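You operate a simulated robot arm through the tools that you are given. There is no shell and no other tool.

You are at the controls of a simulated robot arm. One attempt, no reset.

## Task
Gift-box the yellow carton: paper folded in, lid shut, band over the middle.
Fine: the carton from the counter, standing in the gift box under both paper flaps; the blue band. Set down upright: what you pick out.

Only the result counts: the job must be done as asked and must still hold three seconds after the hand-in. Knocking over, shifting, dropping, spilling or breaking anything else fails it. Lids that push on must go on centred and level and be pressed home; caps that screw on are set level and turned clockwise until they are tight.

## Robot
A 7-joint arm with a fingered hand, fixed in place. Base frame: the origin is at the foot of the arm, x ahead of it, y to its left, z up; the work surface is at about z = 0.9. Readings come in m, rad, newtons and seconds.
Its first joint turns from -2.007 to 2.007 rad. Payload 5 kg.
The TCP is the grasp point between the finger pads, 0.032 m short of the fingertips. In the tool frame z runs along the fingers and y along their closing line. The gripper opens to 0.16 m. The gripper's body begins 0.089 m behind the TCP. The gripper is a hand of 4 fingers: y runs from the thumb to the fingers, the wrist lies at [0, 0, -0.267] in the tool frame.
Orientation is told as [roll, pitch, yaw] about the base's x, y, z axes, in that order, counted from this pose: with the fingers straight down and closing along the base's y, the tool's x points along the base's -x, its y along +y and its z along -z.

## Interface
- The arm moves only by the tool servo_tool. Its arguments are lists of equal length, an entry for each row: "offset": the shift along the base's x, y, z in m, a list of three; "delta_rot": the turn, a rotation vector about the base's x, y, z in rad, a list of three. In form: {"offset": [[x, y, z], ...], "delta_rot": [[rx, ry, rz], ...]}. A call has 1 to 20 rows; each row is the pose to reach, as a shift and turn from the pose commanded when the call began. Rows are played at 5 a second. More than 0.05 m and 0.15 rad between two rows, and nothing of the call is played. Where a pose cannot be reached the arm comes as near as it can. A force on the tool above 40 N (or 10 N above the force at the start of the call, whichever is more), or a blocked arm, ends the call early, and 0.2 s more pass. In this call time passes only in rows, and 0.2 s behind the last. It gives the time, the measured TCP pose, the force on the tool (base axes), the opening and the grip force at its end, in the units of the frame above (readings bear some noise), with the torque about the TCP (base axes, N m) and any sound that the robot's microphone picked up.
- Cameras (640 x 400 px; columns grow to the right, rows downward): "scene" is fixed at [0.221, 0.4996, 1.6758]; the picture's right is [-0.19, -0.98, 0.00], its down [-0.82, 0.16, -0.54] and it looks along [0.53, -0.10, -0.84] (base axes); focal length 308 px, centre (320, 200). "wrist" rides on the gripper at [0.08, -0.004, -0.114] in the tool frame; the picture's right is [0.05, 1.00, 0.00], its down [-0.82, 0.04, -0.58] and it looks along [-0.58, 0.03, 0.82] (tool axes); focal length 265 px, centre (320, 200). There is no depth. A picture from a camera that has moved, and an enlarged one, comes with that camera's place and axes in the base frame and with its lens.
- capture(camera): a new picture of that camera. It takes no simulated time.
- lift_body(by): slides the trunk up (or, below 0, down) by that many m; the arm rides with it, the base frame stays. It gives what a move gives, with no picture.
- set_fingers(finger1, finger2, finger3, thumb_bend): sets how far each is bent, from 0 (flat) to 1 (curled in); at 0.3 the hand is open as for a grip, at 0.7 the pads meet at the TCP. One left out holds its place. A second passes; each finger stops where it meets its share of the squeeze, and holds until it gets a number again. It is the only way to open and close the hand. It gives what a move gives, with no picture; readings hold the bend of each and the force on the fingers (four entries, about 0 where the hand has none), thumb and palm.
- enlarge(camera, box): a new picture of the part [left, top, right, bottom] of that camera's present view, enlarged. It takes no simulated time.
- job_done(): hands the job in; it is judged then, once.

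Places have to be worked out from the pictures, the camera data and where the tool is seen. Open the gripper and draw the arm clear of the work before you hand the job in, unless the task says otherwise.

The tools are called after "Call:" as a command line: name --argument value ..., lists and objects as JSON in quotes. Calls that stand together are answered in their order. servo_tool: Moves the arm, as the interface text tells. Its arguments: {"type":"object","properties":{"offset":{"type":"array","items":{"type":"array","items":{"type":"number"}}},"delta_rot":{"type":"array","items":{"type":"array","items":{"type":"number"}}}},"required":["offset","delta_rot"]} The other tools are called the same way: lift_body (by) slides the trunk up or down; set_fingers (finger1, finger2, finger3, thumb_bend) moves the fingers one by one; capture (camera) takes a picture; enlarge (camera, box) takes an enlarged picture of a part of a camera's view; job_done () hands the job in.

At the start:

```text
time_s: 0.0
tcp_pos: [0.6456, 0.3563, 1.2961]
tcp_rot: [0.0, -0.001, 0.001]
wrist_force: [-0.1, -0.8, 0.2]
moment: [-0.05, -0.01, -0.02]
finger_gap: 0.1597
gripper_force: 0.0
shape: jaw
bend: [0.3, 0.3, 0.3, 0.3]
finger forces: [0.0, 0.0, 0.1, 0.0, 0.0, 0.0]
trunk travel left (down, up): [-0.7, 0.29]
```

scene: 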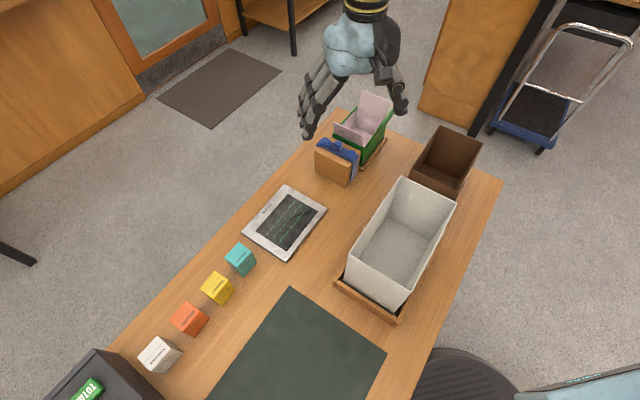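
wrist: 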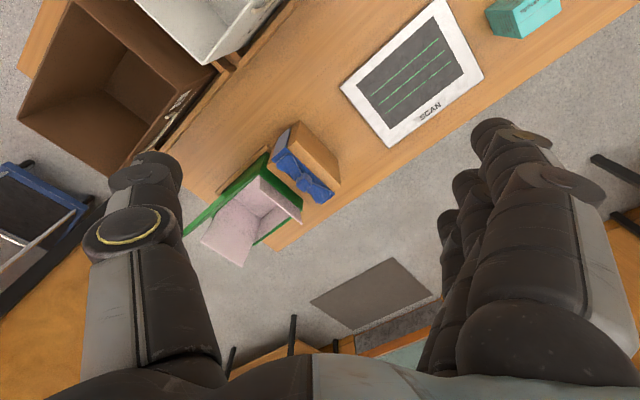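

I'll look closer at the gift box, the bow/lid part, and the cartons before any motion.

Call:
enlarge --camera "scene" --box '[290, 80, 430, 200]'

Call:
enlarge --camera "scene" --box '[120, 220, 280, 380]'

Call:
enlarge --camera "wrist" --box '[180, 60, 380, 280]'

Call:
enlarge --camera "scene" --box '[320, 120, 520, 330]'

```text
3.33 times, centred on (360, 140) of scene
camera zoom: at [0.221, 0.4996, 1.6758], right [-0.19, -0.98, 0.0], down [-0.82, 0.16, -0.54], along [0.53, -0.1, -0.84], focal length 1028 px, centre (187, 400)
```

zoom: 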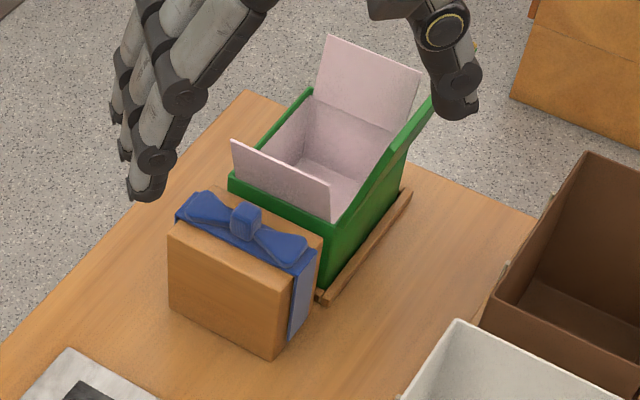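

```text
2.50 times, centred on (200, 300) of scene
camera zoom: at [0.221, 0.4996, 1.6758], right [-0.19, -0.98, 0.0], down [-0.82, 0.16, -0.54], along [0.53, -0.1, -0.84], focal length 771 px, centre (620, -50)
```

zoom: 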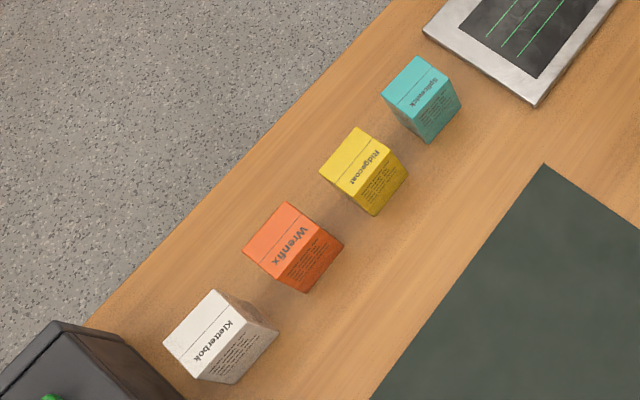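

```text
1.82 times, centred on (280, 170) of wrist
camera zoom: at [0.5647, 0.3509, 1.4091], right [-0.05, 1.0, 0.0], down [0.82, 0.04, 0.58], along [0.58, 0.03, -0.82], focal length 483 px, centre (393, 254)
```

zoom: 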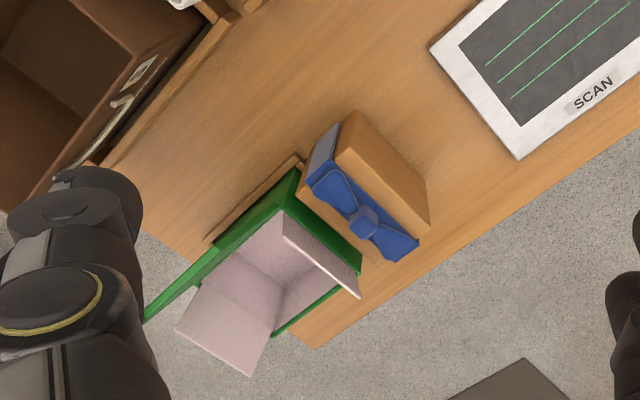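

```text
1.90 times, centred on (420, 225) of scene
camera zoom: at [0.221, 0.4996, 1.6758], right [-0.19, -0.98, 0.0], down [-0.82, 0.16, -0.54], along [0.53, -0.1, -0.84], focal length 587 px, centre (130, 152)
```

zoom: 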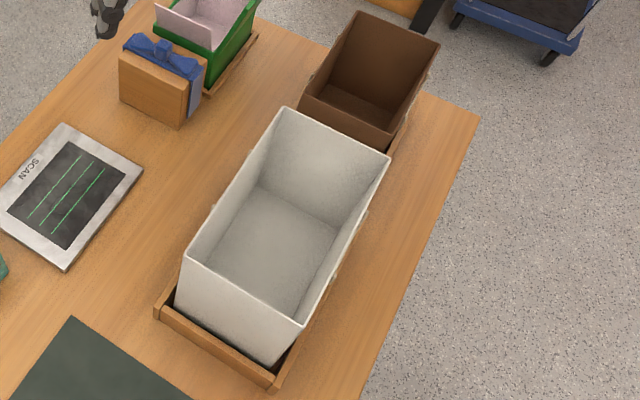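

The gift box is green with its lid hinged open toward the robot side and two paper flaps up. The blue band sits on a wooden block, and the yellow carton is near (0.49, 0.70). I'll turn the hand by 45° to line up with the table and get a closer look at the box from the robot side.

Call:
servo_tool --offset '[[0.012, -0.03, 0], [0.025, -0.06, 0], [0.04, -0.095, 0], [0.055, -0.13, 0], [0.07, -0.16, 0], [0.085, -0.19, 0], [0.1, -0.22, 0], [0.125, -0.25, 0]]' --delta_rot '[[0, 0, 0.1], [0, 0, 0.2], [0, 0, 0.3], [0, 0, 0.4], [0, 0, 0.5], [0, 0, 0.6], [0, 0, 0.7], [0, 0, 0.785]]'

Call:
capture --camera "wrist"

Call:
capture --camera "scene"

```text
time_s: 1.8
tcp_pos: [0.7726, 0.1045, 1.2941]
tcp_rot: [0.002, 0.0, 0.786]
wrist_force: [-0.3, 0.1, -0.2]
moment: [0.01, 0.02, 0.02]
finger_gap: 0.1601
gripper_force: 0.1
shape: jaw
bend: [0.3, 0.3, 0.3, 0.3]
finger forces: [0.0, 0.0, 0.0, 0.0, 0.0, 0.1]
trunk travel left (down, up): [-0.7, 0.29]
```

```text
taken
camera wrist: at [0.7181, 0.044, 1.4067], right [-0.74, 0.67, 0.0], down [0.55, 0.61, 0.58], along [0.39, 0.43, -0.82], focal length 265 px, centre (320, 200)
```

wrist: 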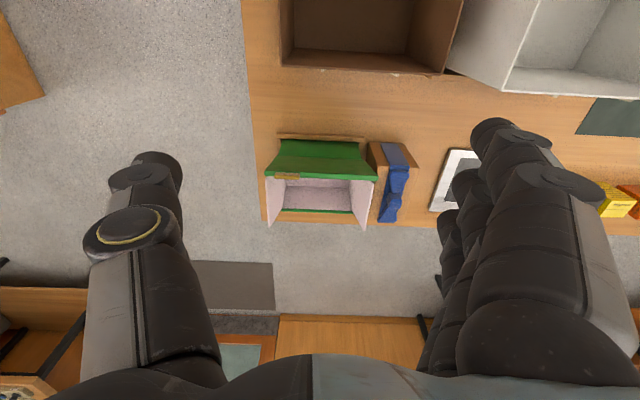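

```text
taken
```

scene: 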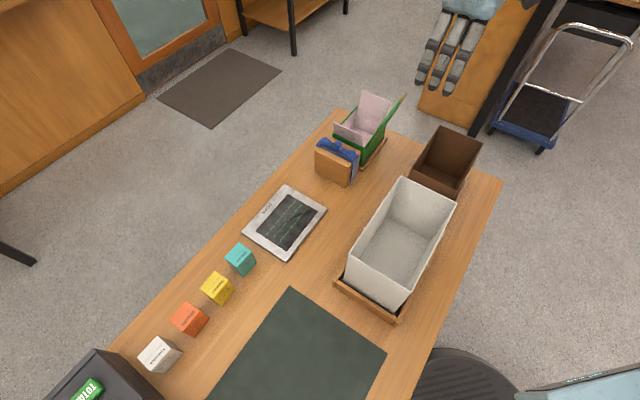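

Call:
enlarge --camera "wrist" --box '[240, 110, 440, 240]'

Call:
enlarge --camera "scene" --box '[310, 85, 420, 195]'

```text
3.08 times, centred on (340, 175) of wrist
camera zoom: at [0.7181, 0.044, 1.4067], right [-0.74, 0.67, 0.0], down [0.55, 0.61, 0.58], along [0.39, 0.43, -0.82], focal length 817 px, centre (258, 277)
```

zoom: 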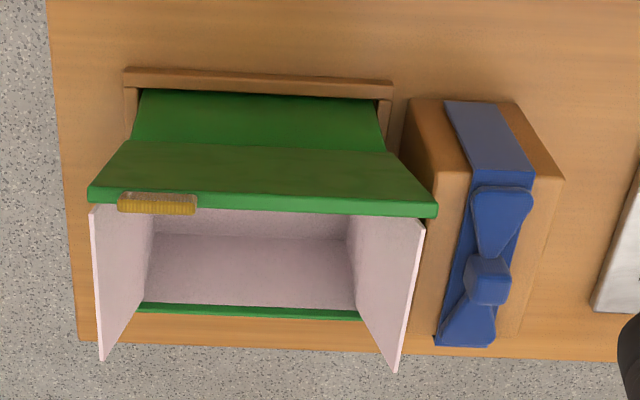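

```text
3.64 times, centred on (365, 140) of scene
camera zoom: at [0.221, 0.4996, 1.6758], right [-0.19, -0.98, 0.0], down [-0.82, 0.16, -0.54], along [0.53, -0.1, -0.84], focal length 1121 px, centre (156, 418)
```

zoom: 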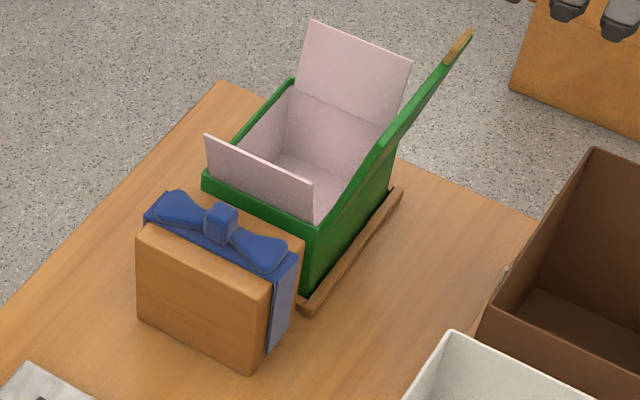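

The views give the layout. The box is about p 0.745–0.86 and q −0.54 to −0.395 in the table's 45° frame, with its rim at about z 0.988. The lid stands open about 103° on the robot side, and the two flaps stand at the ±q ends. Next I go over the yellow carton with the hand turned so it closes across the table.

Call:
servo_tool --offset '[[-0.0189, 0.0399, 0], [-0.0377, 0.0798, 0], [-0.0566, 0.1197, 0], [-0.0755, 0.1596, 0], [-0.0944, 0.1995, 0], [-0.1132, 0.2394, -0.01], [-0.1321, 0.2793, -0.02], [-0.151, 0.3192, -0.03], [-0.1699, 0.3591, -0.04], [-0.1887, 0.399, -0.05], [-0.2076, 0.4389, -0.06], [-0.2265, 0.4788, -0.07], [-0.2453, 0.5187, -0.08], [-0.2642, 0.5586, -0.09], [-0.2831, 0.5985, -0.094]]' --delta_rot '[[0, 0, -0.1047], [0, 0, -0.2094], [0, 0, -0.3142], [0, 0, -0.4189], [0, 0, -0.5236], [0, 0, -0.6283], [0, 0, -0.733], [0, 0, -0.8378], [0, 0, -0.9425], [0, 0, -1.0472], [0, 0, -1.1519], [0, 0, -1.2566], [0, 0, -1.3614], [0, 0, -1.4661], [0, 0, -1.5708]]'

Call:
capture --camera "wrist"

Call:
capture --camera "scene"

```text
time_s: 5.0
tcp_pos: [0.4854, 0.7084, 1.2013]
tcp_rot: [-0.002, 0.0, -0.787]
wrist_force: [0.4, 0.4, 0.2]
moment: [-0.05, 0.02, -0.01]
finger_gap: 0.1602
gripper_force: 0.1
shape: jaw
bend: [0.3, 0.3, 0.3, 0.3]
finger forces: [0.0, 0.1, 0.0, 0.0, 0.0, 0.1]
trunk travel left (down, up): [-0.7, 0.29]
```

```text
taken
camera wrist: at [0.4256, 0.7631, 1.3153], right [0.67, 0.74, 0.0], down [0.6, -0.55, 0.58], along [0.43, -0.39, -0.82], focal length 265 px, centre (320, 200)
```

wrist: 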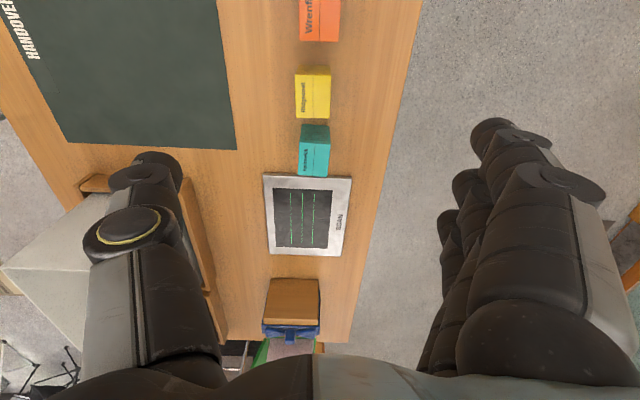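

```text
taken
```

scene: 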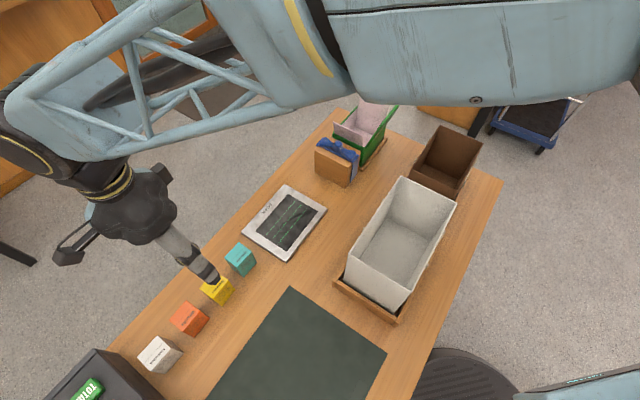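

The hand is over the cartons. I'll enlarge the wrist view to fix the yellow carton's exact position and its gaps to the teal and orange ones.

Call:
enlarge --camera "wrist" --box '[240, 0, 400, 190]'

Call:
enlarge --camera "wrist" --box '[280, 55, 350, 130]'

```text
2.11 times, centred on (320, 95) of wrist
camera zoom: at [0.4256, 0.7631, 1.3153], right [0.67, 0.74, 0.0], down [0.6, -0.55, 0.58], along [0.43, -0.39, -0.82], focal length 559 px, centre (320, 421)
```

zoom: 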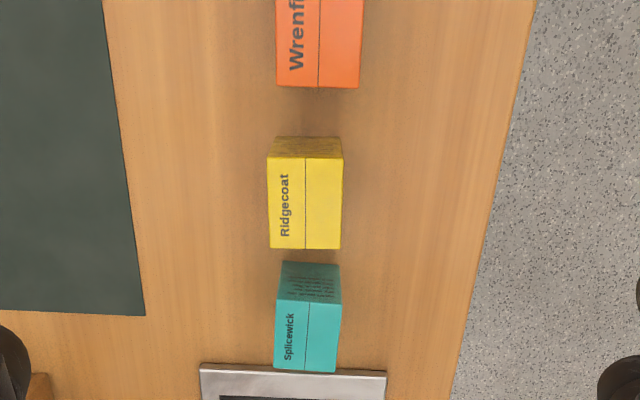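

```text
5.33 times, centred on (315, 92) of wrist
camera zoom: at [0.4256, 0.7631, 1.3153], right [0.67, 0.74, 0.0], down [0.6, -0.55, 0.58], along [0.43, -0.39, -0.82], focal length 1416 px, centre (347, 773)
```

zoom: 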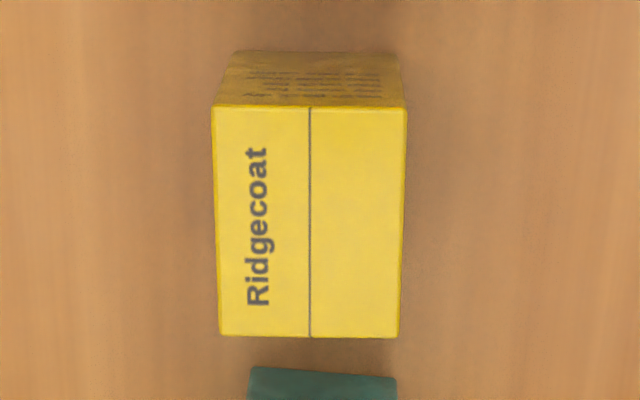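

The yellow carton is centred near (0.485, 0.697), about 0.043 m across in p and 0.052 m along q, with gaps of about 0.03 m to its neighbours. I'll curl the two outer fingers in free air to see if a slim thumb and middle-finger pinch is possible.

Call:
set_fingers --finger1 1.0 --finger3 1.0

Call:
capture --camera "wrist"

Call:
enlarge --camera "scene" --box '[30, 150, 270, 320]'

```text
time_s: 6.0
tcp_pos: [0.486, 0.705, 1.2034]
tcp_rot: [0.002, 0.002, -0.784]
wrist_force: [-0.2, 0.5, 0.7]
moment: [-0.01, 0.01, -0.01]
finger_gap: 0.0781
gripper_force: 0.2
shape: fingers
bend: [1.0, 0.3, 1.0, 0.3]
finger forces: [0.1, 0.0, 0.1, 0.0, 0.0, 0.1]
trunk travel left (down, up): [-0.7, 0.29]
```

```text
taken
camera wrist: at [0.4263, 0.7601, 1.3166], right [0.67, 0.74, 0.0], down [0.61, -0.55, 0.58], along [0.43, -0.39, -0.82], focal length 265 px, centre (320, 200)
```

wrist: 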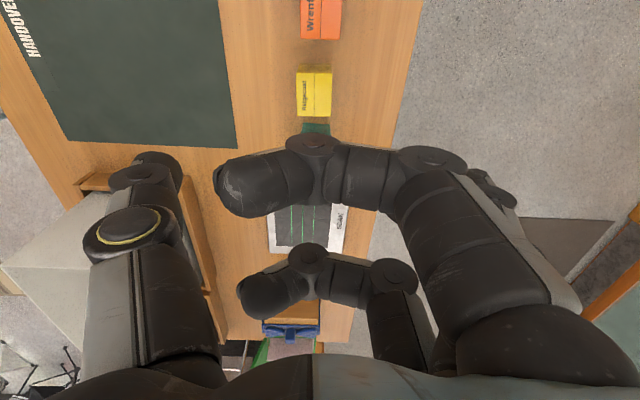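

```text
2.35 times, centred on (150, 235) of scene
camera zoom: at [0.221, 0.4996, 1.6758], right [-0.19, -0.98, 0.0], down [-0.82, 0.16, -0.54], along [0.53, -0.1, -0.84], focal length 726 px, centre (720, 118)
```

zoom: 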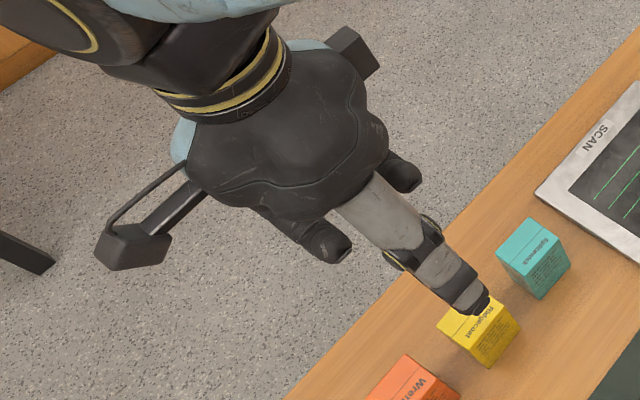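

Curled outer fingers tuck in just above TCP level, so a slim pinch with the thumb and middle finger works. I'll centre over the carton and go partway down, then re-measure its top by comparing the two heights.

Call:
servo_tool --offset '[[-0.001, -0.003, -0.035], [-0.002, -0.007, -0.07], [-0.002, -0.007, -0.105], [-0.002, -0.007, -0.14]]' --delta_rot '[[0, 0, 0], [0, 0, 0], [0, 0, 0], [0, 0, 0]]'

Call:
capture --camera "wrist"

Call:
enlarge --camera "scene" --box '[120, 190, 280, 340]'

```text
time_s: 7.0
tcp_pos: [0.4841, 0.6968, 1.0621]
tcp_rot: [-0.001, 0.001, -0.784]
wrist_force: [-0.4, -0.6, 0.4]
moment: [-0.01, 0.03, 0.0]
finger_gap: 0.0785
gripper_force: 0.2
shape: fingers
bend: [1.0, 0.3, 1.0, 0.3]
finger forces: [0.1, 0.1, 0.0, 0.0, 0.1, 0.0]
trunk travel left (down, up): [-0.7, 0.29]
```

```text
taken
camera wrist: at [0.4242, 0.7509, 1.1768], right [0.67, 0.74, 0.0], down [0.61, -0.55, 0.58], along [0.43, -0.39, -0.82], focal length 265 px, centre (320, 200)
```

wrist: 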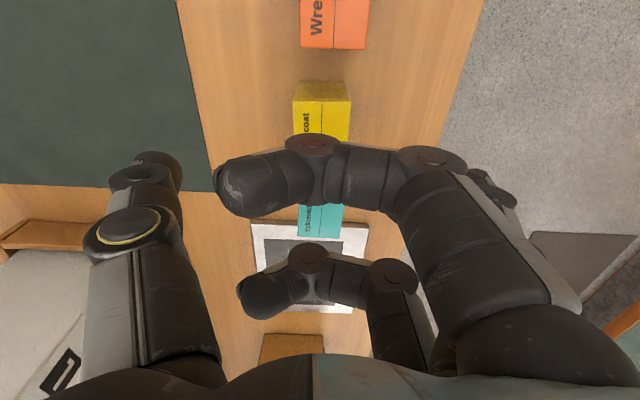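

```text
2.67 times, centred on (200, 265) of scene
camera zoom: at [0.221, 0.4996, 1.6758], right [-0.19, -0.98, 0.0], down [-0.82, 0.16, -0.54], along [0.53, -0.1, -0.84], focal length 822 px, centre (640, 27)
```

zoom: 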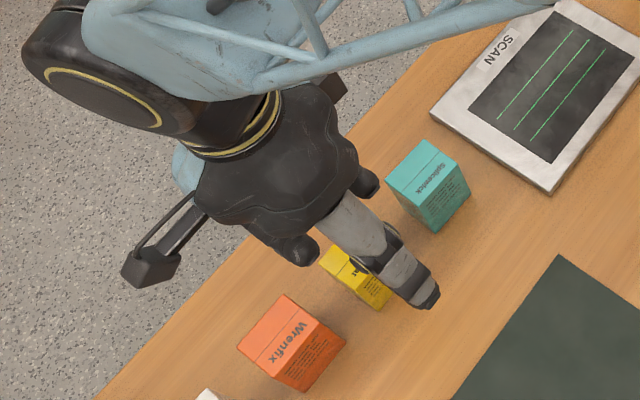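

Call:
enlarge --camera "wrist" --box '[270, 60, 380, 150]'

```text
4.44 times, centred on (325, 105) of wrist
camera zoom: at [0.4242, 0.7509, 1.1768], right [0.67, 0.74, 0.0], down [0.61, -0.55, 0.58], along [0.43, -0.39, -0.82], focal length 1180 px, centre (298, 622)
```

zoom: 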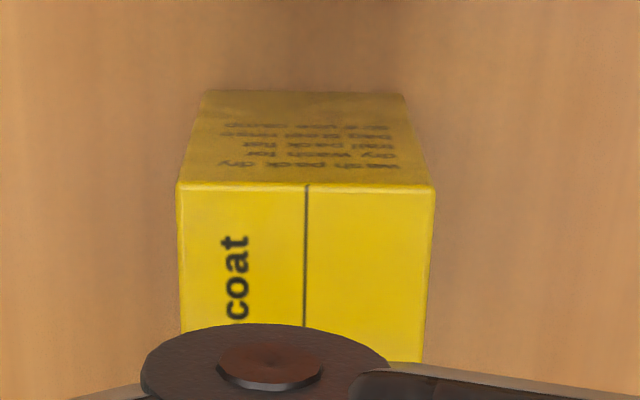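

The two heights give the carton top at z ≈ 0.970 and its centre at (0.484, 0.697), right below the TCP. I'll lower until the fingertips overlap the top 2 cm of the carton, then close only the thumb and middle finger.

Call:
servo_tool --offset '[[0, 0, -0.03], [0, 0, -0.055], [0, 0, -0.07], [0, 0, -0.079]]' --delta_rot '[[0, 0, 0], [0, 0, 0], [0, 0, 0], [0, 0, 0]]'

Call:
enlarge --camera "scene" --box '[120, 190, 280, 340]'

Call:
capture --camera "wrist"

```text
time_s: 8.0
tcp_pos: [0.486, 0.695, 0.9824]
tcp_rot: [-0.001, 0.0, -0.785]
wrist_force: [-1.1, -0.3, -0.1]
moment: [-0.01, 0.01, -0.01]
finger_gap: 0.0782
gripper_force: 0.0
shape: fingers
bend: [1.0, 0.3, 1.0, 0.3]
finger forces: [0.0, 0.0, 0.1, 0.1, 0.0, 0.0]
trunk travel left (down, up): [-0.7, 0.29]
```

```text
2.67 times, centred on (200, 265) of scene
camera zoom: at [0.221, 0.4996, 1.6758], right [-0.19, -0.98, 0.0], down [-0.82, 0.16, -0.54], along [0.53, -0.1, -0.84], focal length 822 px, centre (640, 27)
```

zoom: 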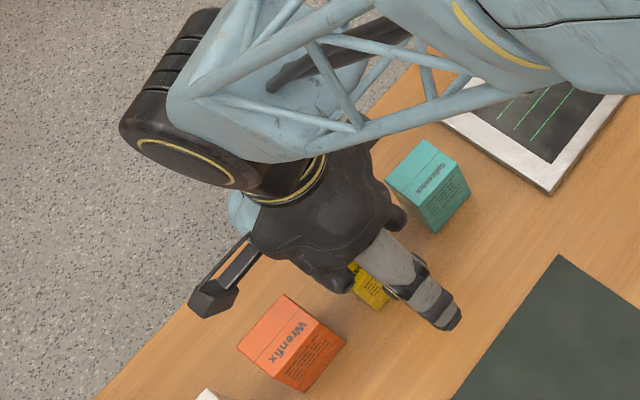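

```text
taken
camera wrist: at [0.4265, 0.7494, 1.096], right [0.67, 0.74, 0.0], down [0.61, -0.55, 0.58], along [0.43, -0.39, -0.82], focal length 265 px, centre (320, 200)
```

wrist: 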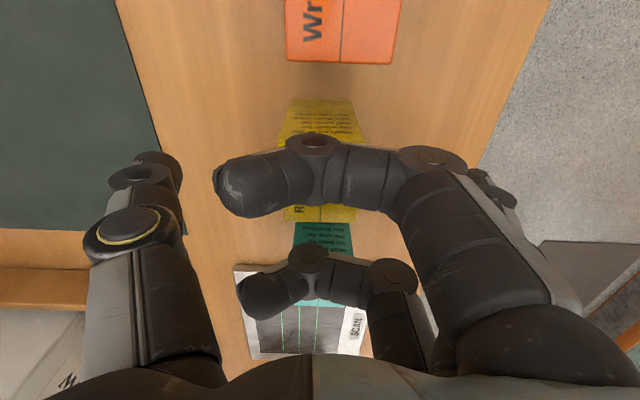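

The hand is in position with no contact force. I close the thumb and middle finger partway first, then onto the carton.

Call:
set_fingers --finger2 0.5 --thumb_bend 0.5

Call:
set_fingers --finger2 0.7 --thumb_bend 0.7

Call:
capture --camera "wrist"

Call:
enlarge --camera "scene" --box '[120, 190, 280, 340]'

```text
time_s: 9.0
tcp_pos: [0.4864, 0.6956, 0.9828]
tcp_rot: [0.001, -0.001, -0.786]
wrist_force: [0.7, -0.7, -0.4]
moment: [-0.05, -0.02, -0.02]
finger_gap: 0.0621
gripper_force: 0.1
shape: fingers
bend: [1.0, 0.5, 1.0, 0.5]
finger forces: [0.0, 0.0, 0.0, 0.0, 0.0, 0.1]
trunk travel left (down, up): [-0.7, 0.29]
```

```text
time_s: 10.0
tcp_pos: [0.4872, 0.6956, 0.9835]
tcp_rot: [0.0, 0.0, -0.786]
wrist_force: [0.2, -0.4, 2.7]
moment: [-0.01, 0.02, -0.01]
finger_gap: 0.0523
gripper_force: 10.4
shape: fingers
bend: [1.0, 0.58, 1.0, 0.67]
finger forces: [0.1, 9.8, 0.0, 0.0, 11.2, 0.0]
trunk travel left (down, up): [-0.7, 0.29]
```

```text
taken
camera wrist: at [0.4262, 0.7493, 1.0963], right [0.67, 0.74, 0.0], down [0.61, -0.55, 0.58], along [0.43, -0.39, -0.82], focal length 265 px, centre (320, 200)
```

wrist: 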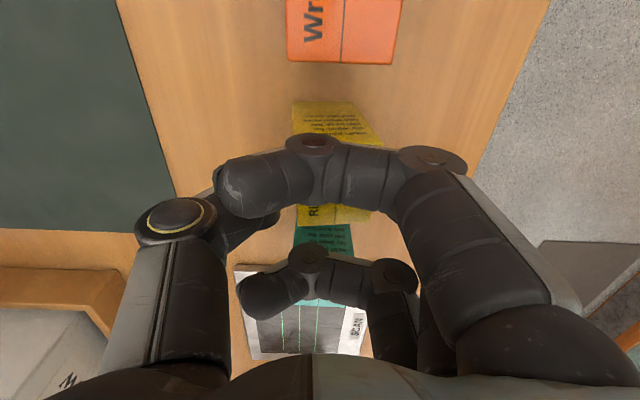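

```text
2.67 times, centred on (200, 265) of scene
camera zoom: at [0.221, 0.4996, 1.6758], right [-0.19, -0.98, 0.0], down [-0.82, 0.16, -0.54], along [0.53, -0.1, -0.84], focal length 822 px, centre (640, 27)
```

zoom: 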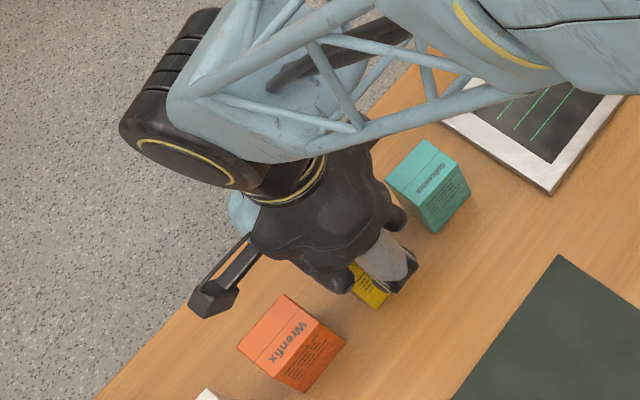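

Grip is about 10 N on both sides, and the carton has shifted about 1 cm toward the finger side. I lift straight up and check how it hangs.

Call:
servo_tool --offset '[[0, 0, 0.01], [0, 0, 0.03], [0, 0, 0.07], [0, 0, 0.11], [0, 0, 0.15], [0, 0, 0.19], [0, 0, 0.22]]' --delta_rot '[[0, 0, 0], [0, 0, 0], [0, 0, 0], [0, 0, 0], [0, 0, 0], [0, 0, 0], [0, 0, 0]]'

Call:
capture --camera "wrist"

Call:
enlarge --camera "scene" --box '[80, 150, 300, 350]'

```text
time_s: 11.6
tcp_pos: [0.4858, 0.6946, 1.2019]
tcp_rot: [0.0, 0.002, -0.785]
wrist_force: [-0.4, -1.4, -2.0]
moment: [-0.01, 0.02, -0.02]
finger_gap: 0.0522
gripper_force: 10.1
shape: fingers
bend: [1.0, 0.58, 1.0, 0.67]
finger forces: [0.1, 10.0, 0.0, 0.0, 10.0, 0.0]
trunk travel left (down, up): [-0.7, 0.29]
```

```text
taken
camera wrist: at [0.4254, 0.7494, 1.3152], right [0.67, 0.74, 0.0], down [0.61, -0.55, 0.58], along [0.43, -0.39, -0.82], focal length 265 px, centre (320, 200)
```

wrist: 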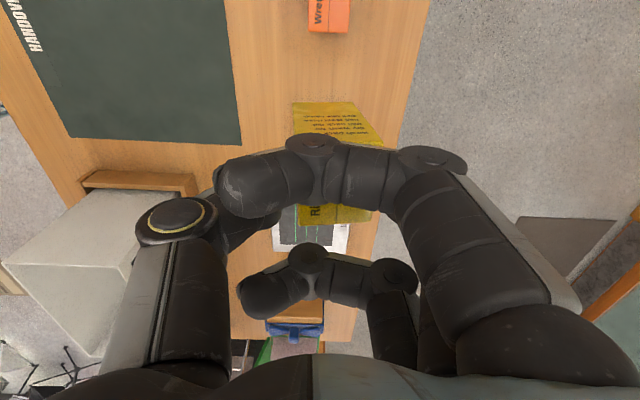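

```text
2.00 times, centred on (190, 250) of scene
camera zoom: at [0.221, 0.4996, 1.6758], right [-0.19, -0.98, 0.0], down [-0.82, 0.16, -0.54], along [0.53, -0.1, -0.84], focal length 617 px, centre (580, 100)
```

zoom: 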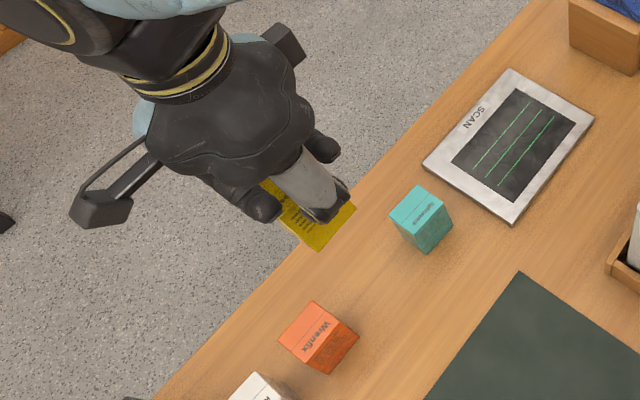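

The carton came up. I'll check its tilt in the grip more closely.

Call:
enlarge --camera "wrist" --box '[250, 80, 420, 250]'

Call:
enlarge --camera "scene" --box '[150, 210, 240, 280]'

```text
2.35 times, centred on (335, 165) of wrist
camera zoom: at [0.4254, 0.7494, 1.3152], right [0.67, 0.74, 0.0], down [0.61, -0.55, 0.58], along [0.43, -0.39, -0.82], focal length 624 px, centre (285, 282)
```

zoom: 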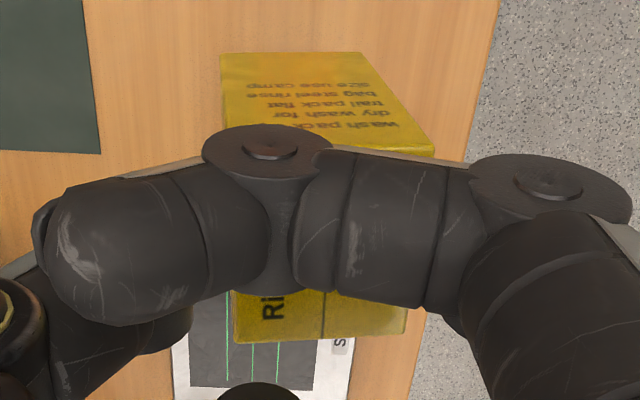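

```text
5.71 times, centred on (195, 245) of scene
camera zoom: at [0.221, 0.4996, 1.6758], right [-0.19, -0.98, 0.0], down [-0.82, 0.16, -0.54], along [0.53, -0.1, -0.84], focal length 1762 px, centre (1034, -57)
```

zoom: 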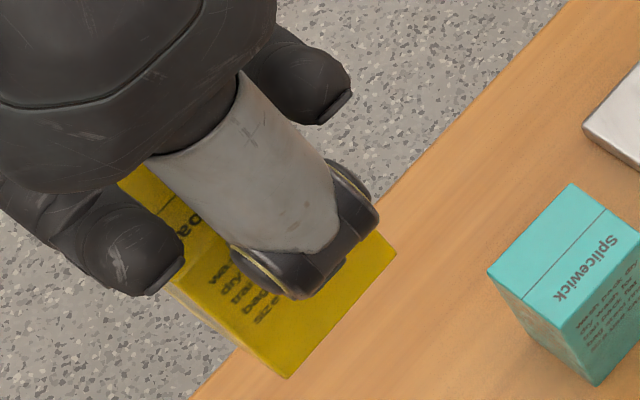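

The carton hangs about 6° off vertical, with its top leaning toward the fingers; I can correct that at placement. I'll carry it high over to the gift box and turn to yaw −135°, so the hand closes along the box's long axis with the camera away from the lid.

Call:
servo_tool --offset '[[0.03, -0.032, 0], [0.06, -0.064, 0], [0.09, -0.096, 0], [0.12, -0.128, 0], [0.15, -0.16, 0], [0.18, -0.192, 0], [0.21, -0.224, 0], [0.24, -0.256, 0]]' --delta_rot '[[0, 0, -0.1], [0, 0, -0.2], [0, 0, -0.3], [0, 0, -0.4], [0, 0, -0.5], [0, 0, -0.6], [0, 0, -0.7], [0, 0, -0.8]]'

```text
time_s: 13.4
tcp_pos: [0.7265, 0.4382, 1.2028]
tcp_rot: [-0.001, 0.002, -1.586]
wrist_force: [0.0, 0.6, -1.9]
moment: [0.01, 0.04, 0.01]
finger_gap: 0.0522
gripper_force: 10.0
shape: fingers
bend: [1.0, 0.58, 1.0, 0.67]
finger forces: [0.0, 10.0, 0.0, 0.0, 9.8, 0.0]
trunk travel left (down, up): [-0.7, 0.29]
```

Everything is tracking well and the grip is steady. I continue to above the gift box and finish the turn.

Call:
servo_tool --offset '[[0.03, -0.032, 0], [0.06, -0.064, 0], [0.09, -0.096, 0], [0.12, -0.128, 0], [0.15, -0.16, 0], [0.165, -0.178, 0], [0.176, -0.1908, 0]]' --delta_rot '[[0, 0, -0.11], [0, 0, -0.22], [0, 0, -0.33], [0, 0, -0.44], [0, 0, -0.55], [0, 0, -0.66], [0, 0, -0.771]]'

Call:
capture --camera "wrist"

Call:
capture --camera "scene"

```text
time_s: 15.0
tcp_pos: [0.9005, 0.251, 1.2055]
tcp_rot: [-0.001, 0.0, -2.357]
wrist_force: [-0.5, 0.5, -0.9]
moment: [0.04, 0.06, 0.03]
finger_gap: 0.0523
gripper_force: 10.0
shape: fingers
bend: [1.0, 0.58, 1.0, 0.67]
finger forces: [0.0, 10.0, 0.1, 0.0, 9.9, 0.1]
trunk travel left (down, up): [-0.7, 0.29]
```

```text
taken
camera wrist: at [0.9546, 0.3101, 1.3184], right [0.74, -0.67, 0.0], down [-0.55, -0.61, 0.58], along [-0.39, -0.43, -0.82], focal length 265 px, centre (320, 200)
```

wrist: 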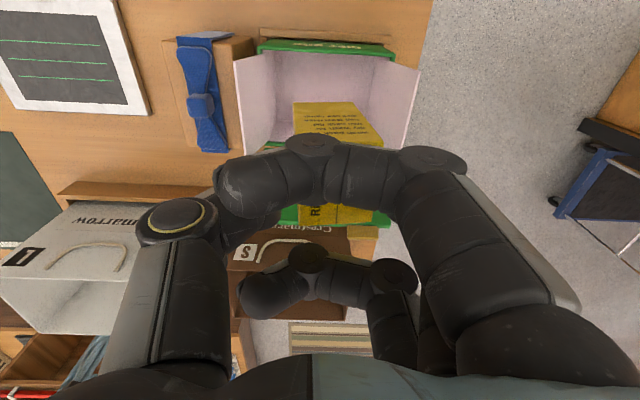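

```text
taken
```

scene: 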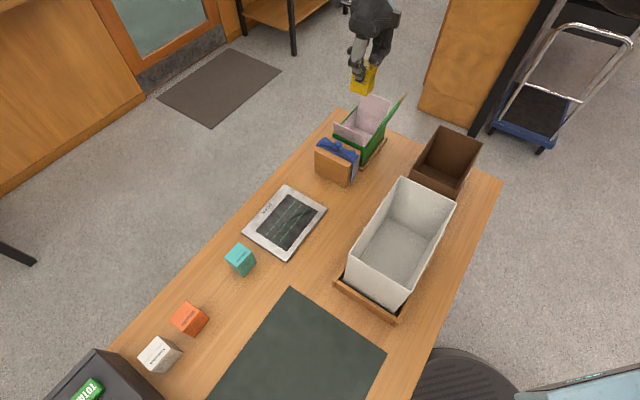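

Yaw −135° is reached and the box is well in view from the far side. I'll enlarge to measure the box opening, flaps and carton from here.

Call:
enlarge --camera "wrist" --box '[220, 20, 440, 160]'

Call:
enlarge --camera "wrist" --box '[150, 20, 310, 160]'

```text
2.86 times, centred on (330, 90) of wrist
camera zoom: at [0.9546, 0.3101, 1.3184], right [0.74, -0.67, 0.0], down [-0.55, -0.61, 0.58], along [-0.39, -0.43, -0.82], focal length 758 px, centre (291, 514)
```

zoom: 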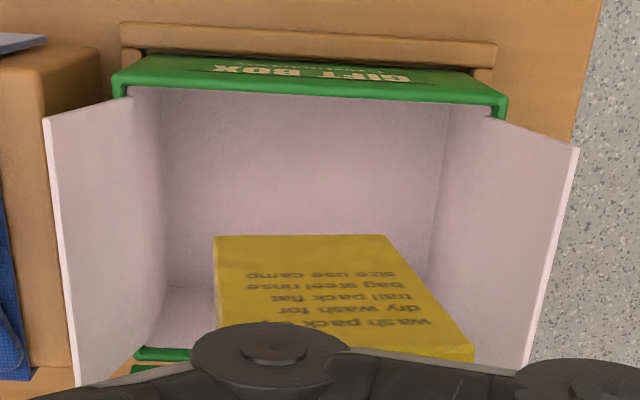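

```text
2.86 times, centred on (230, 90) of wrist
camera zoom: at [0.9546, 0.3101, 1.3184], right [0.74, -0.67, 0.0], down [-0.55, -0.61, 0.58], along [-0.39, -0.43, -0.82], focal length 758 px, centre (577, 514)
```

zoom: 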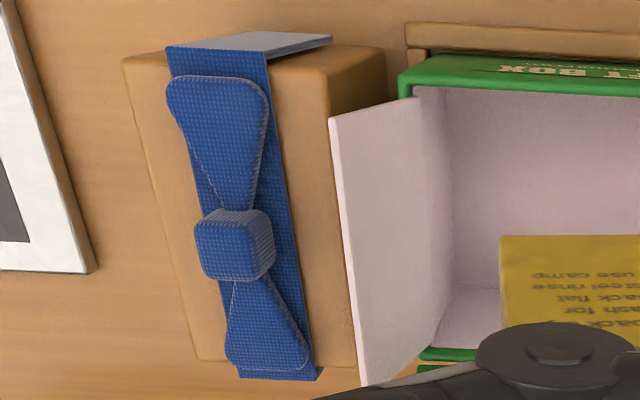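

The box centre is about (p 0.8025, q −0.4645), with interior p 0.752–0.855 and q −0.537 to −0.393. I apply the tilt correction and small lateral shift up high, then descend partway and check.

Call:
servo_tool --offset '[[-0.0017, -0.0109, 0], [-0.0017, -0.0109, 0], [-0.0017, -0.0109, -0.03], [-0.0017, -0.0109, -0.06], [-0.0017, -0.0109, -0.09]]' --delta_rot '[[-0.04, -0.04, 0], [-0.078, -0.078, 0], [-0.078, -0.078, 0], [-0.078, -0.078, 0], [-0.078, -0.078, 0]]'

Call:
capture --camera "wrist"

Call:
enlarge --camera "scene" --box '[300, 50, 440, 190]'

```text
time_s: 16.2
tcp_pos: [0.8991, 0.2379, 1.1097]
tcp_rot: [0.109, 0.0, -2.354]
wrist_force: [0.3, 0.0, -1.1]
moment: [0.01, -0.03, -0.03]
finger_gap: 0.0523
gripper_force: 9.4
shape: fingers
bend: [1.0, 0.58, 1.0, 0.67]
finger forces: [0.1, 9.9, 0.1, 0.1, 9.9, 0.1]
trunk travel left (down, up): [-0.7, 0.29]
```

```text
taken
camera wrist: at [0.9438, 0.3069, 1.2223], right [0.74, -0.67, 0.11], down [-0.59, -0.56, 0.58], along [-0.32, -0.49, -0.81], focal length 265 px, centre (320, 200)
```

wrist: 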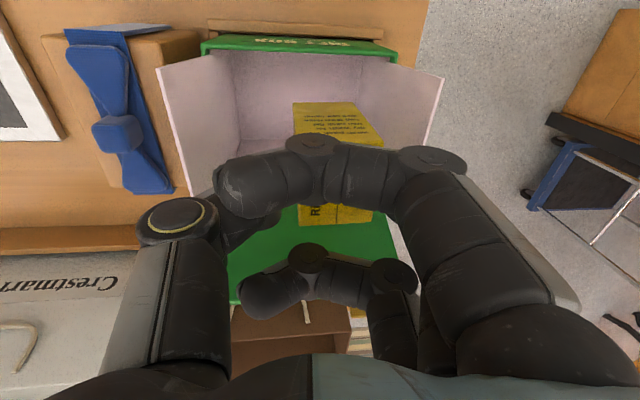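

```text
2.86 times, centred on (370, 120) of scene
camera zoom: at [0.221, 0.4996, 1.6758], right [-0.19, -0.98, 0.0], down [-0.82, 0.16, -0.54], along [0.53, -0.1, -0.84], focal length 881 px, centre (177, 429)
```

zoom: 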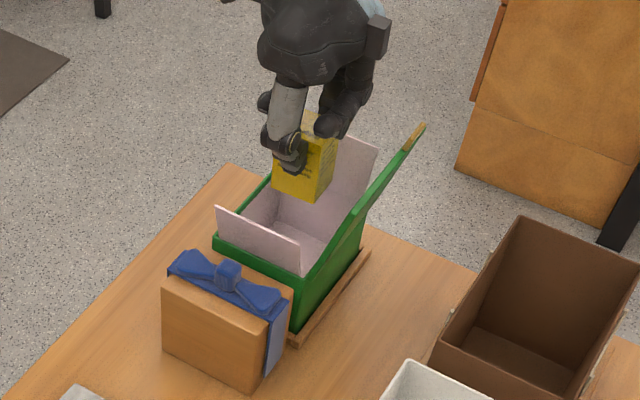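

The carton sits over the opening. I'll zoom in to verify its uprightness and clearance before lowering further.

Call:
enlarge --camera "scene" --box '[345, 80, 415, 150]'

Call:
enlarge --camera "wrist" --box '[150, 20, 460, 230]'

```text
5.71 times, centred on (380, 115) of scene
camera zoom: at [0.221, 0.4996, 1.6758], right [-0.19, -0.98, 0.0], down [-0.82, 0.16, -0.54], along [0.53, -0.1, -0.84], focal length 1762 px, centre (-23, 686)
```

zoom: 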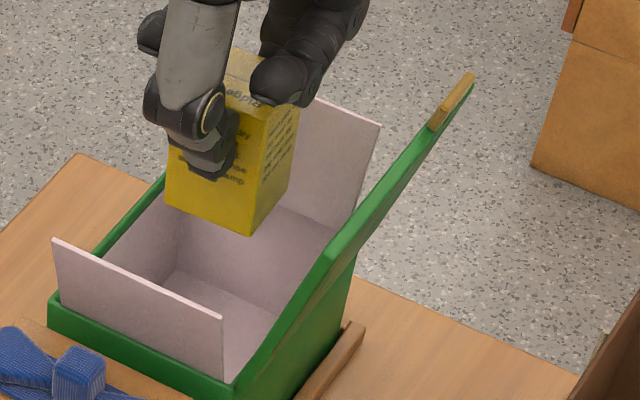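

```text
1.90 times, centred on (305, 125) of wrist
camera zoom: at [0.9438, 0.3069, 1.2223], right [0.74, -0.67, 0.11], down [-0.59, -0.56, 0.58], along [-0.32, -0.49, -0.81], focal length 506 px, centre (349, 343)
```

zoom: 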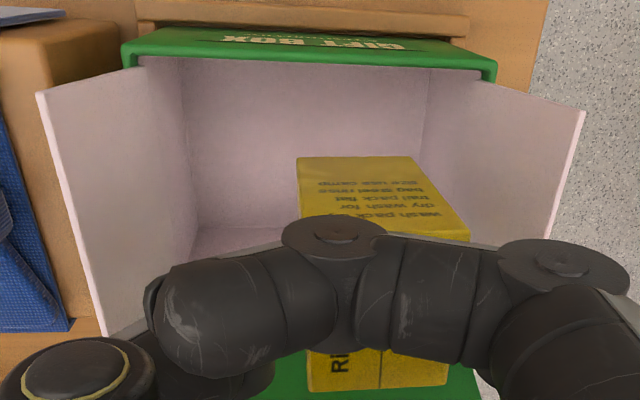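

The carton is upright within a few degrees and central over the opening. I continue down in steps, watching the force.

Call:
servo_tool --offset '[[0, 0, -0.025], [0, 0, -0.05], [0, 0, -0.07], [0, 0, -0.085]]' --delta_rot '[[0, 0, 0], [0, 0, 0], [0, 0, 0], [0, 0, 0]]'

Call:
capture --camera "wrist"

Call:
enlarge --camera "scene" --box '[325, 70, 415, 160]'

```text
time_s: 17.2
tcp_pos: [0.9007, 0.2387, 1.0275]
tcp_rot: [0.11, -0.001, -2.355]
wrist_force: [-0.2, 0.4, -0.8]
moment: [0.02, 0.02, 0.01]
finger_gap: 0.0522
gripper_force: 10.2
shape: fingers
bend: [1.0, 0.58, 1.0, 0.67]
finger forces: [0.0, 9.9, 0.1, 0.0, 9.9, 0.1]
trunk travel left (down, up): [-0.7, 0.29]
```

```text
taken
camera wrist: at [0.9459, 0.3074, 1.1397], right [0.74, -0.67, 0.11], down [-0.59, -0.56, 0.58], along [-0.32, -0.49, -0.81], focal length 265 px, centre (320, 200)
```

wrist: 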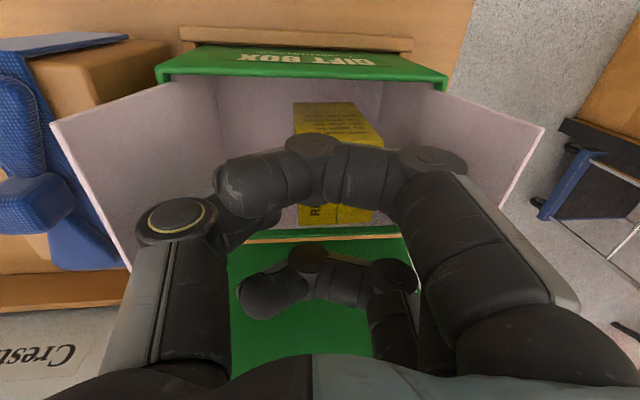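

```text
4.44 times, centred on (370, 115) of scene
camera zoom: at [0.221, 0.4996, 1.6758], right [-0.19, -0.98, 0.0], down [-0.82, 0.16, -0.54], along [0.53, -0.1, -0.84], focal length 1370 px, centre (98, 578)
```

zoom: 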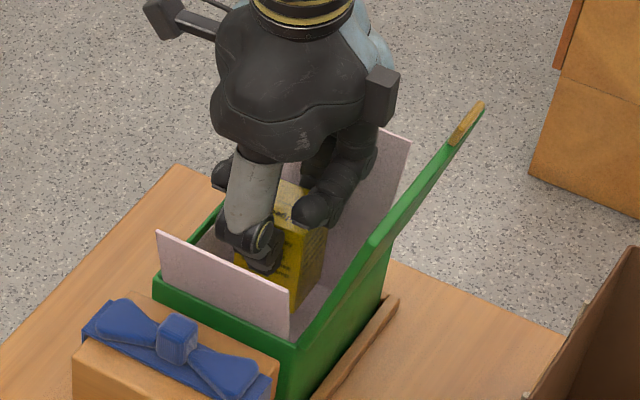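

Clearance to flaps, rim and lid looks fine. I lower to just above the floor, then feel for contact.

Call:
servo_tool --offset '[[0, 0, -0.012], [0, 0, -0.022], [0, 0, -0.03], [0, 0, -0.034]]' --delta_rot '[[0, 0, 0], [0, 0, 0], [0, 0, 0], [0, 0, 0]]'

Call:
capture --camera "wrist"

Call:
enlarge --camera "scene" --box '[325, 70, 415, 160]'

```text
time_s: 18.2
tcp_pos: [0.8996, 0.2396, 0.9944]
tcp_rot: [0.109, 0.0, -2.358]
wrist_force: [0.2, -0.7, -1.9]
moment: [0.0, 0.06, 0.03]
finger_gap: 0.0521
gripper_force: 10.1
shape: fingers
bend: [1.0, 0.58, 1.0, 0.67]
finger forces: [0.0, 9.8, 0.0, 0.1, 10.0, 0.2]
trunk travel left (down, up): [-0.7, 0.29]
```

```text
taken
camera wrist: at [0.9452, 0.3072, 1.1057], right [0.74, -0.67, 0.11], down [-0.59, -0.56, 0.58], along [-0.32, -0.49, -0.81], focal length 265 px, centre (320, 200)
```

wrist: 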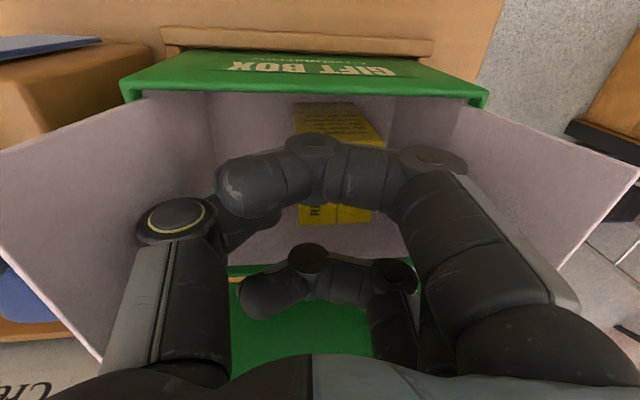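

```text
4.44 times, centred on (370, 115) of scene
camera zoom: at [0.221, 0.4996, 1.6758], right [-0.19, -0.98, 0.0], down [-0.82, 0.16, -0.54], along [0.53, -0.1, -0.84], focal length 1370 px, centre (98, 578)
```

zoom: 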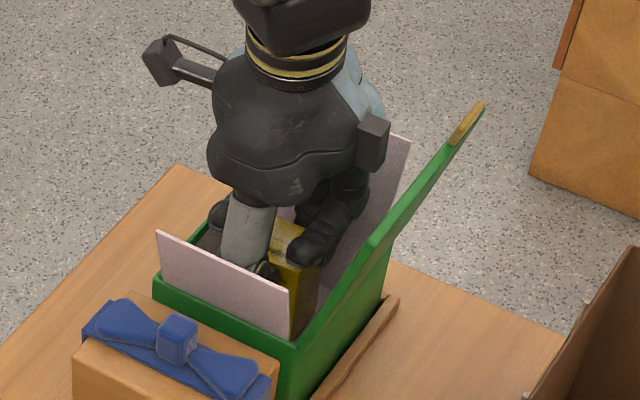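

No contact yet; the carton bottom should be around 0.912. I feel downward in small steps.

Call:
servo_tool --offset '[[0, 0, -0.002], [0, 0, -0.004], [0, 0, -0.005]]' --delta_rot '[[0, 0, 0], [0, 0, 0], [0, 0, 0]]'

Call:
enlarge --camera "wrist" --box '[200, 80, 440, 240]'

```text
time_s: 19.0
tcp_pos: [0.9012, 0.2376, 0.9872]
tcp_rot: [0.11, 0.0, -2.357]
wrist_force: [-1.0, 0.1, -1.2]
moment: [-0.05, -0.01, 0.01]
finger_gap: 0.0525
gripper_force: 10.0
shape: fingers
bend: [1.0, 0.58, 1.0, 0.67]
finger forces: [0.1, 10.0, 0.1, 0.1, 9.9, 0.1]
trunk travel left (down, up): [-0.7, 0.29]
```

```text
2.50 times, centred on (320, 160) of wrist
camera zoom: at [0.9454, 0.3069, 1.1004], right [0.74, -0.67, 0.11], down [-0.59, -0.56, 0.58], along [-0.32, -0.49, -0.81], focal length 664 px, centre (320, 300)
```

zoom: 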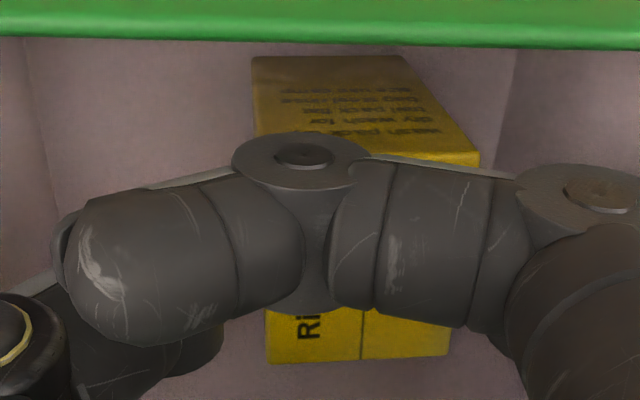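

Still no contact (commanded z 0.989). I go down a bit more, in 1–2 mm steps.

Call:
servo_tool --offset '[[0, 0, -0.001], [0, 0, -0.002], [0, 0, -0.003]]' --delta_rot '[[0, 0, 0], [0, 0, 0], [0, 0, 0]]'

```text
time_s: 19.8
tcp_pos: [0.9003, 0.2383, 0.9852]
tcp_rot: [0.11, 0.0, -2.358]
wrist_force: [-0.6, 0.1, 0.0]
moment: [0.0, 0.02, -0.02]
finger_gap: 0.0522
gripper_force: 10.6
shape: fingers
bend: [1.0, 0.58, 1.0, 0.67]
finger forces: [0.0, 10.2, 0.0, 0.0, 10.3, 0.1]
trunk travel left (down, up): [-0.7, 0.29]
```

The vertical force is starting to rise slightly, which may be first contact. One or two more millimetres.

Call:
servo_tool --offset '[[0, 0, -0.001], [0, 0, -0.002]]' --delta_rot '[[0, 0, 0], [0, 0, 0]]'

```text
time_s: 20.4
tcp_pos: [0.9006, 0.2384, 0.9852]
tcp_rot: [0.112, 0.001, -2.356]
wrist_force: [0.1, -0.6, 2.6]
moment: [-0.08, -0.03, 0.0]
finger_gap: 0.0521
gripper_force: 10.4
shape: fingers
bend: [1.0, 0.58, 1.0, 0.67]
finger forces: [0.1, 10.5, 0.0, 0.0, 9.9, 0.2]
trunk travel left (down, up): [-0.7, 0.29]
```

The force is now +2.6 N, so the carton is standing on the box floor. I open the thumb and middle finger a little to release it.

Call:
set_fingers --finger2 0.52 --thumb_bend 0.58

Call:
capture --camera "wrist"

Call:
enlarge --camera "scene" --box '[325, 70, 415, 160]'

```text
time_s: 21.4
tcp_pos: [0.9006, 0.2382, 0.9839]
tcp_rot: [0.112, 0.0, -2.356]
wrist_force: [-1.5, 0.8, 0.3]
moment: [0.01, 0.01, -0.04]
finger_gap: 0.0566
gripper_force: 1.2
shape: fingers
bend: [1.0, 0.53, 1.0, 0.57]
finger forces: [0.1, 2.2, 0.1, 0.0, 0.5, 0.0]
trunk travel left (down, up): [-0.7, 0.29]
```

```text
taken
camera wrist: at [0.9446, 0.3079, 1.0961], right [0.74, -0.67, 0.11], down [-0.59, -0.56, 0.58], along [-0.32, -0.49, -0.81], focal length 265 px, centre (320, 200)
```

wrist: 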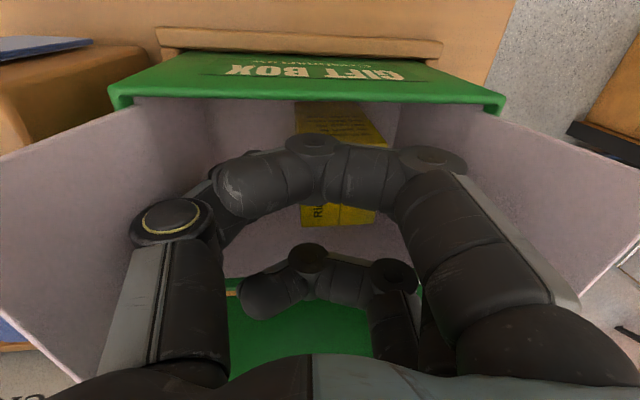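

```text
4.44 times, centred on (370, 115) of scene
camera zoom: at [0.221, 0.4996, 1.6758], right [-0.19, -0.98, 0.0], down [-0.82, 0.16, -0.54], along [0.53, -0.1, -0.84], focal length 1370 px, centre (98, 578)
```

zoom: 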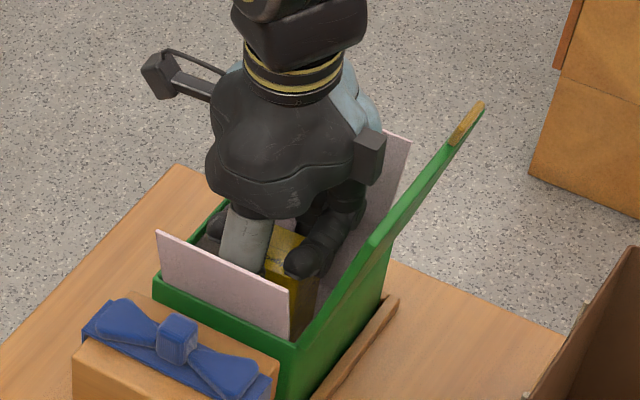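

The grip is nearly released, with about 2 N left on the middle finger. I open a little more.

Call:
set_fingers --finger2 0.46 --thumb_bend 0.52

Call:
enlarge --camera "wrist" --box '[200, 80, 440, 240]'

```text
time_s: 22.4
tcp_pos: [0.8994, 0.2384, 0.9837]
tcp_rot: [0.11, 0.0, -2.358]
wrist_force: [-1.4, 1.0, 0.1]
moment: [0.11, 0.04, 0.09]
finger_gap: 0.0596
gripper_force: 9.6
shape: fingers
bend: [1.0, 0.51, 1.0, 0.52]
finger forces: [0.0, 10.7, 0.1, 0.0, 8.5, 0.0]
trunk travel left (down, up): [-0.7, 0.29]
```

```text
2.50 times, centred on (320, 160) of wrist
camera zoom: at [0.9447, 0.3078, 1.0961], right [0.74, -0.67, 0.11], down [-0.59, -0.56, 0.58], along [-0.32, -0.49, -0.81], focal length 664 px, centre (320, 300)
```

zoom: 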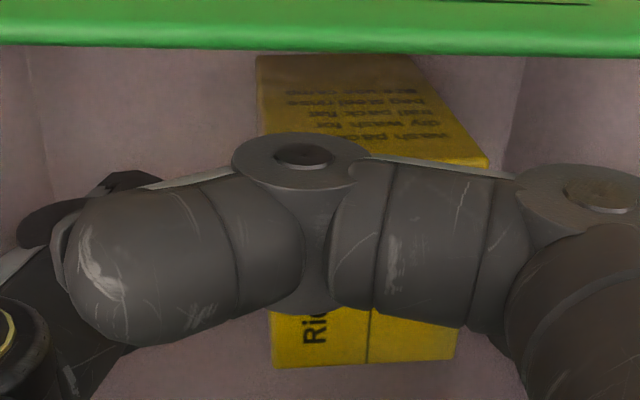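

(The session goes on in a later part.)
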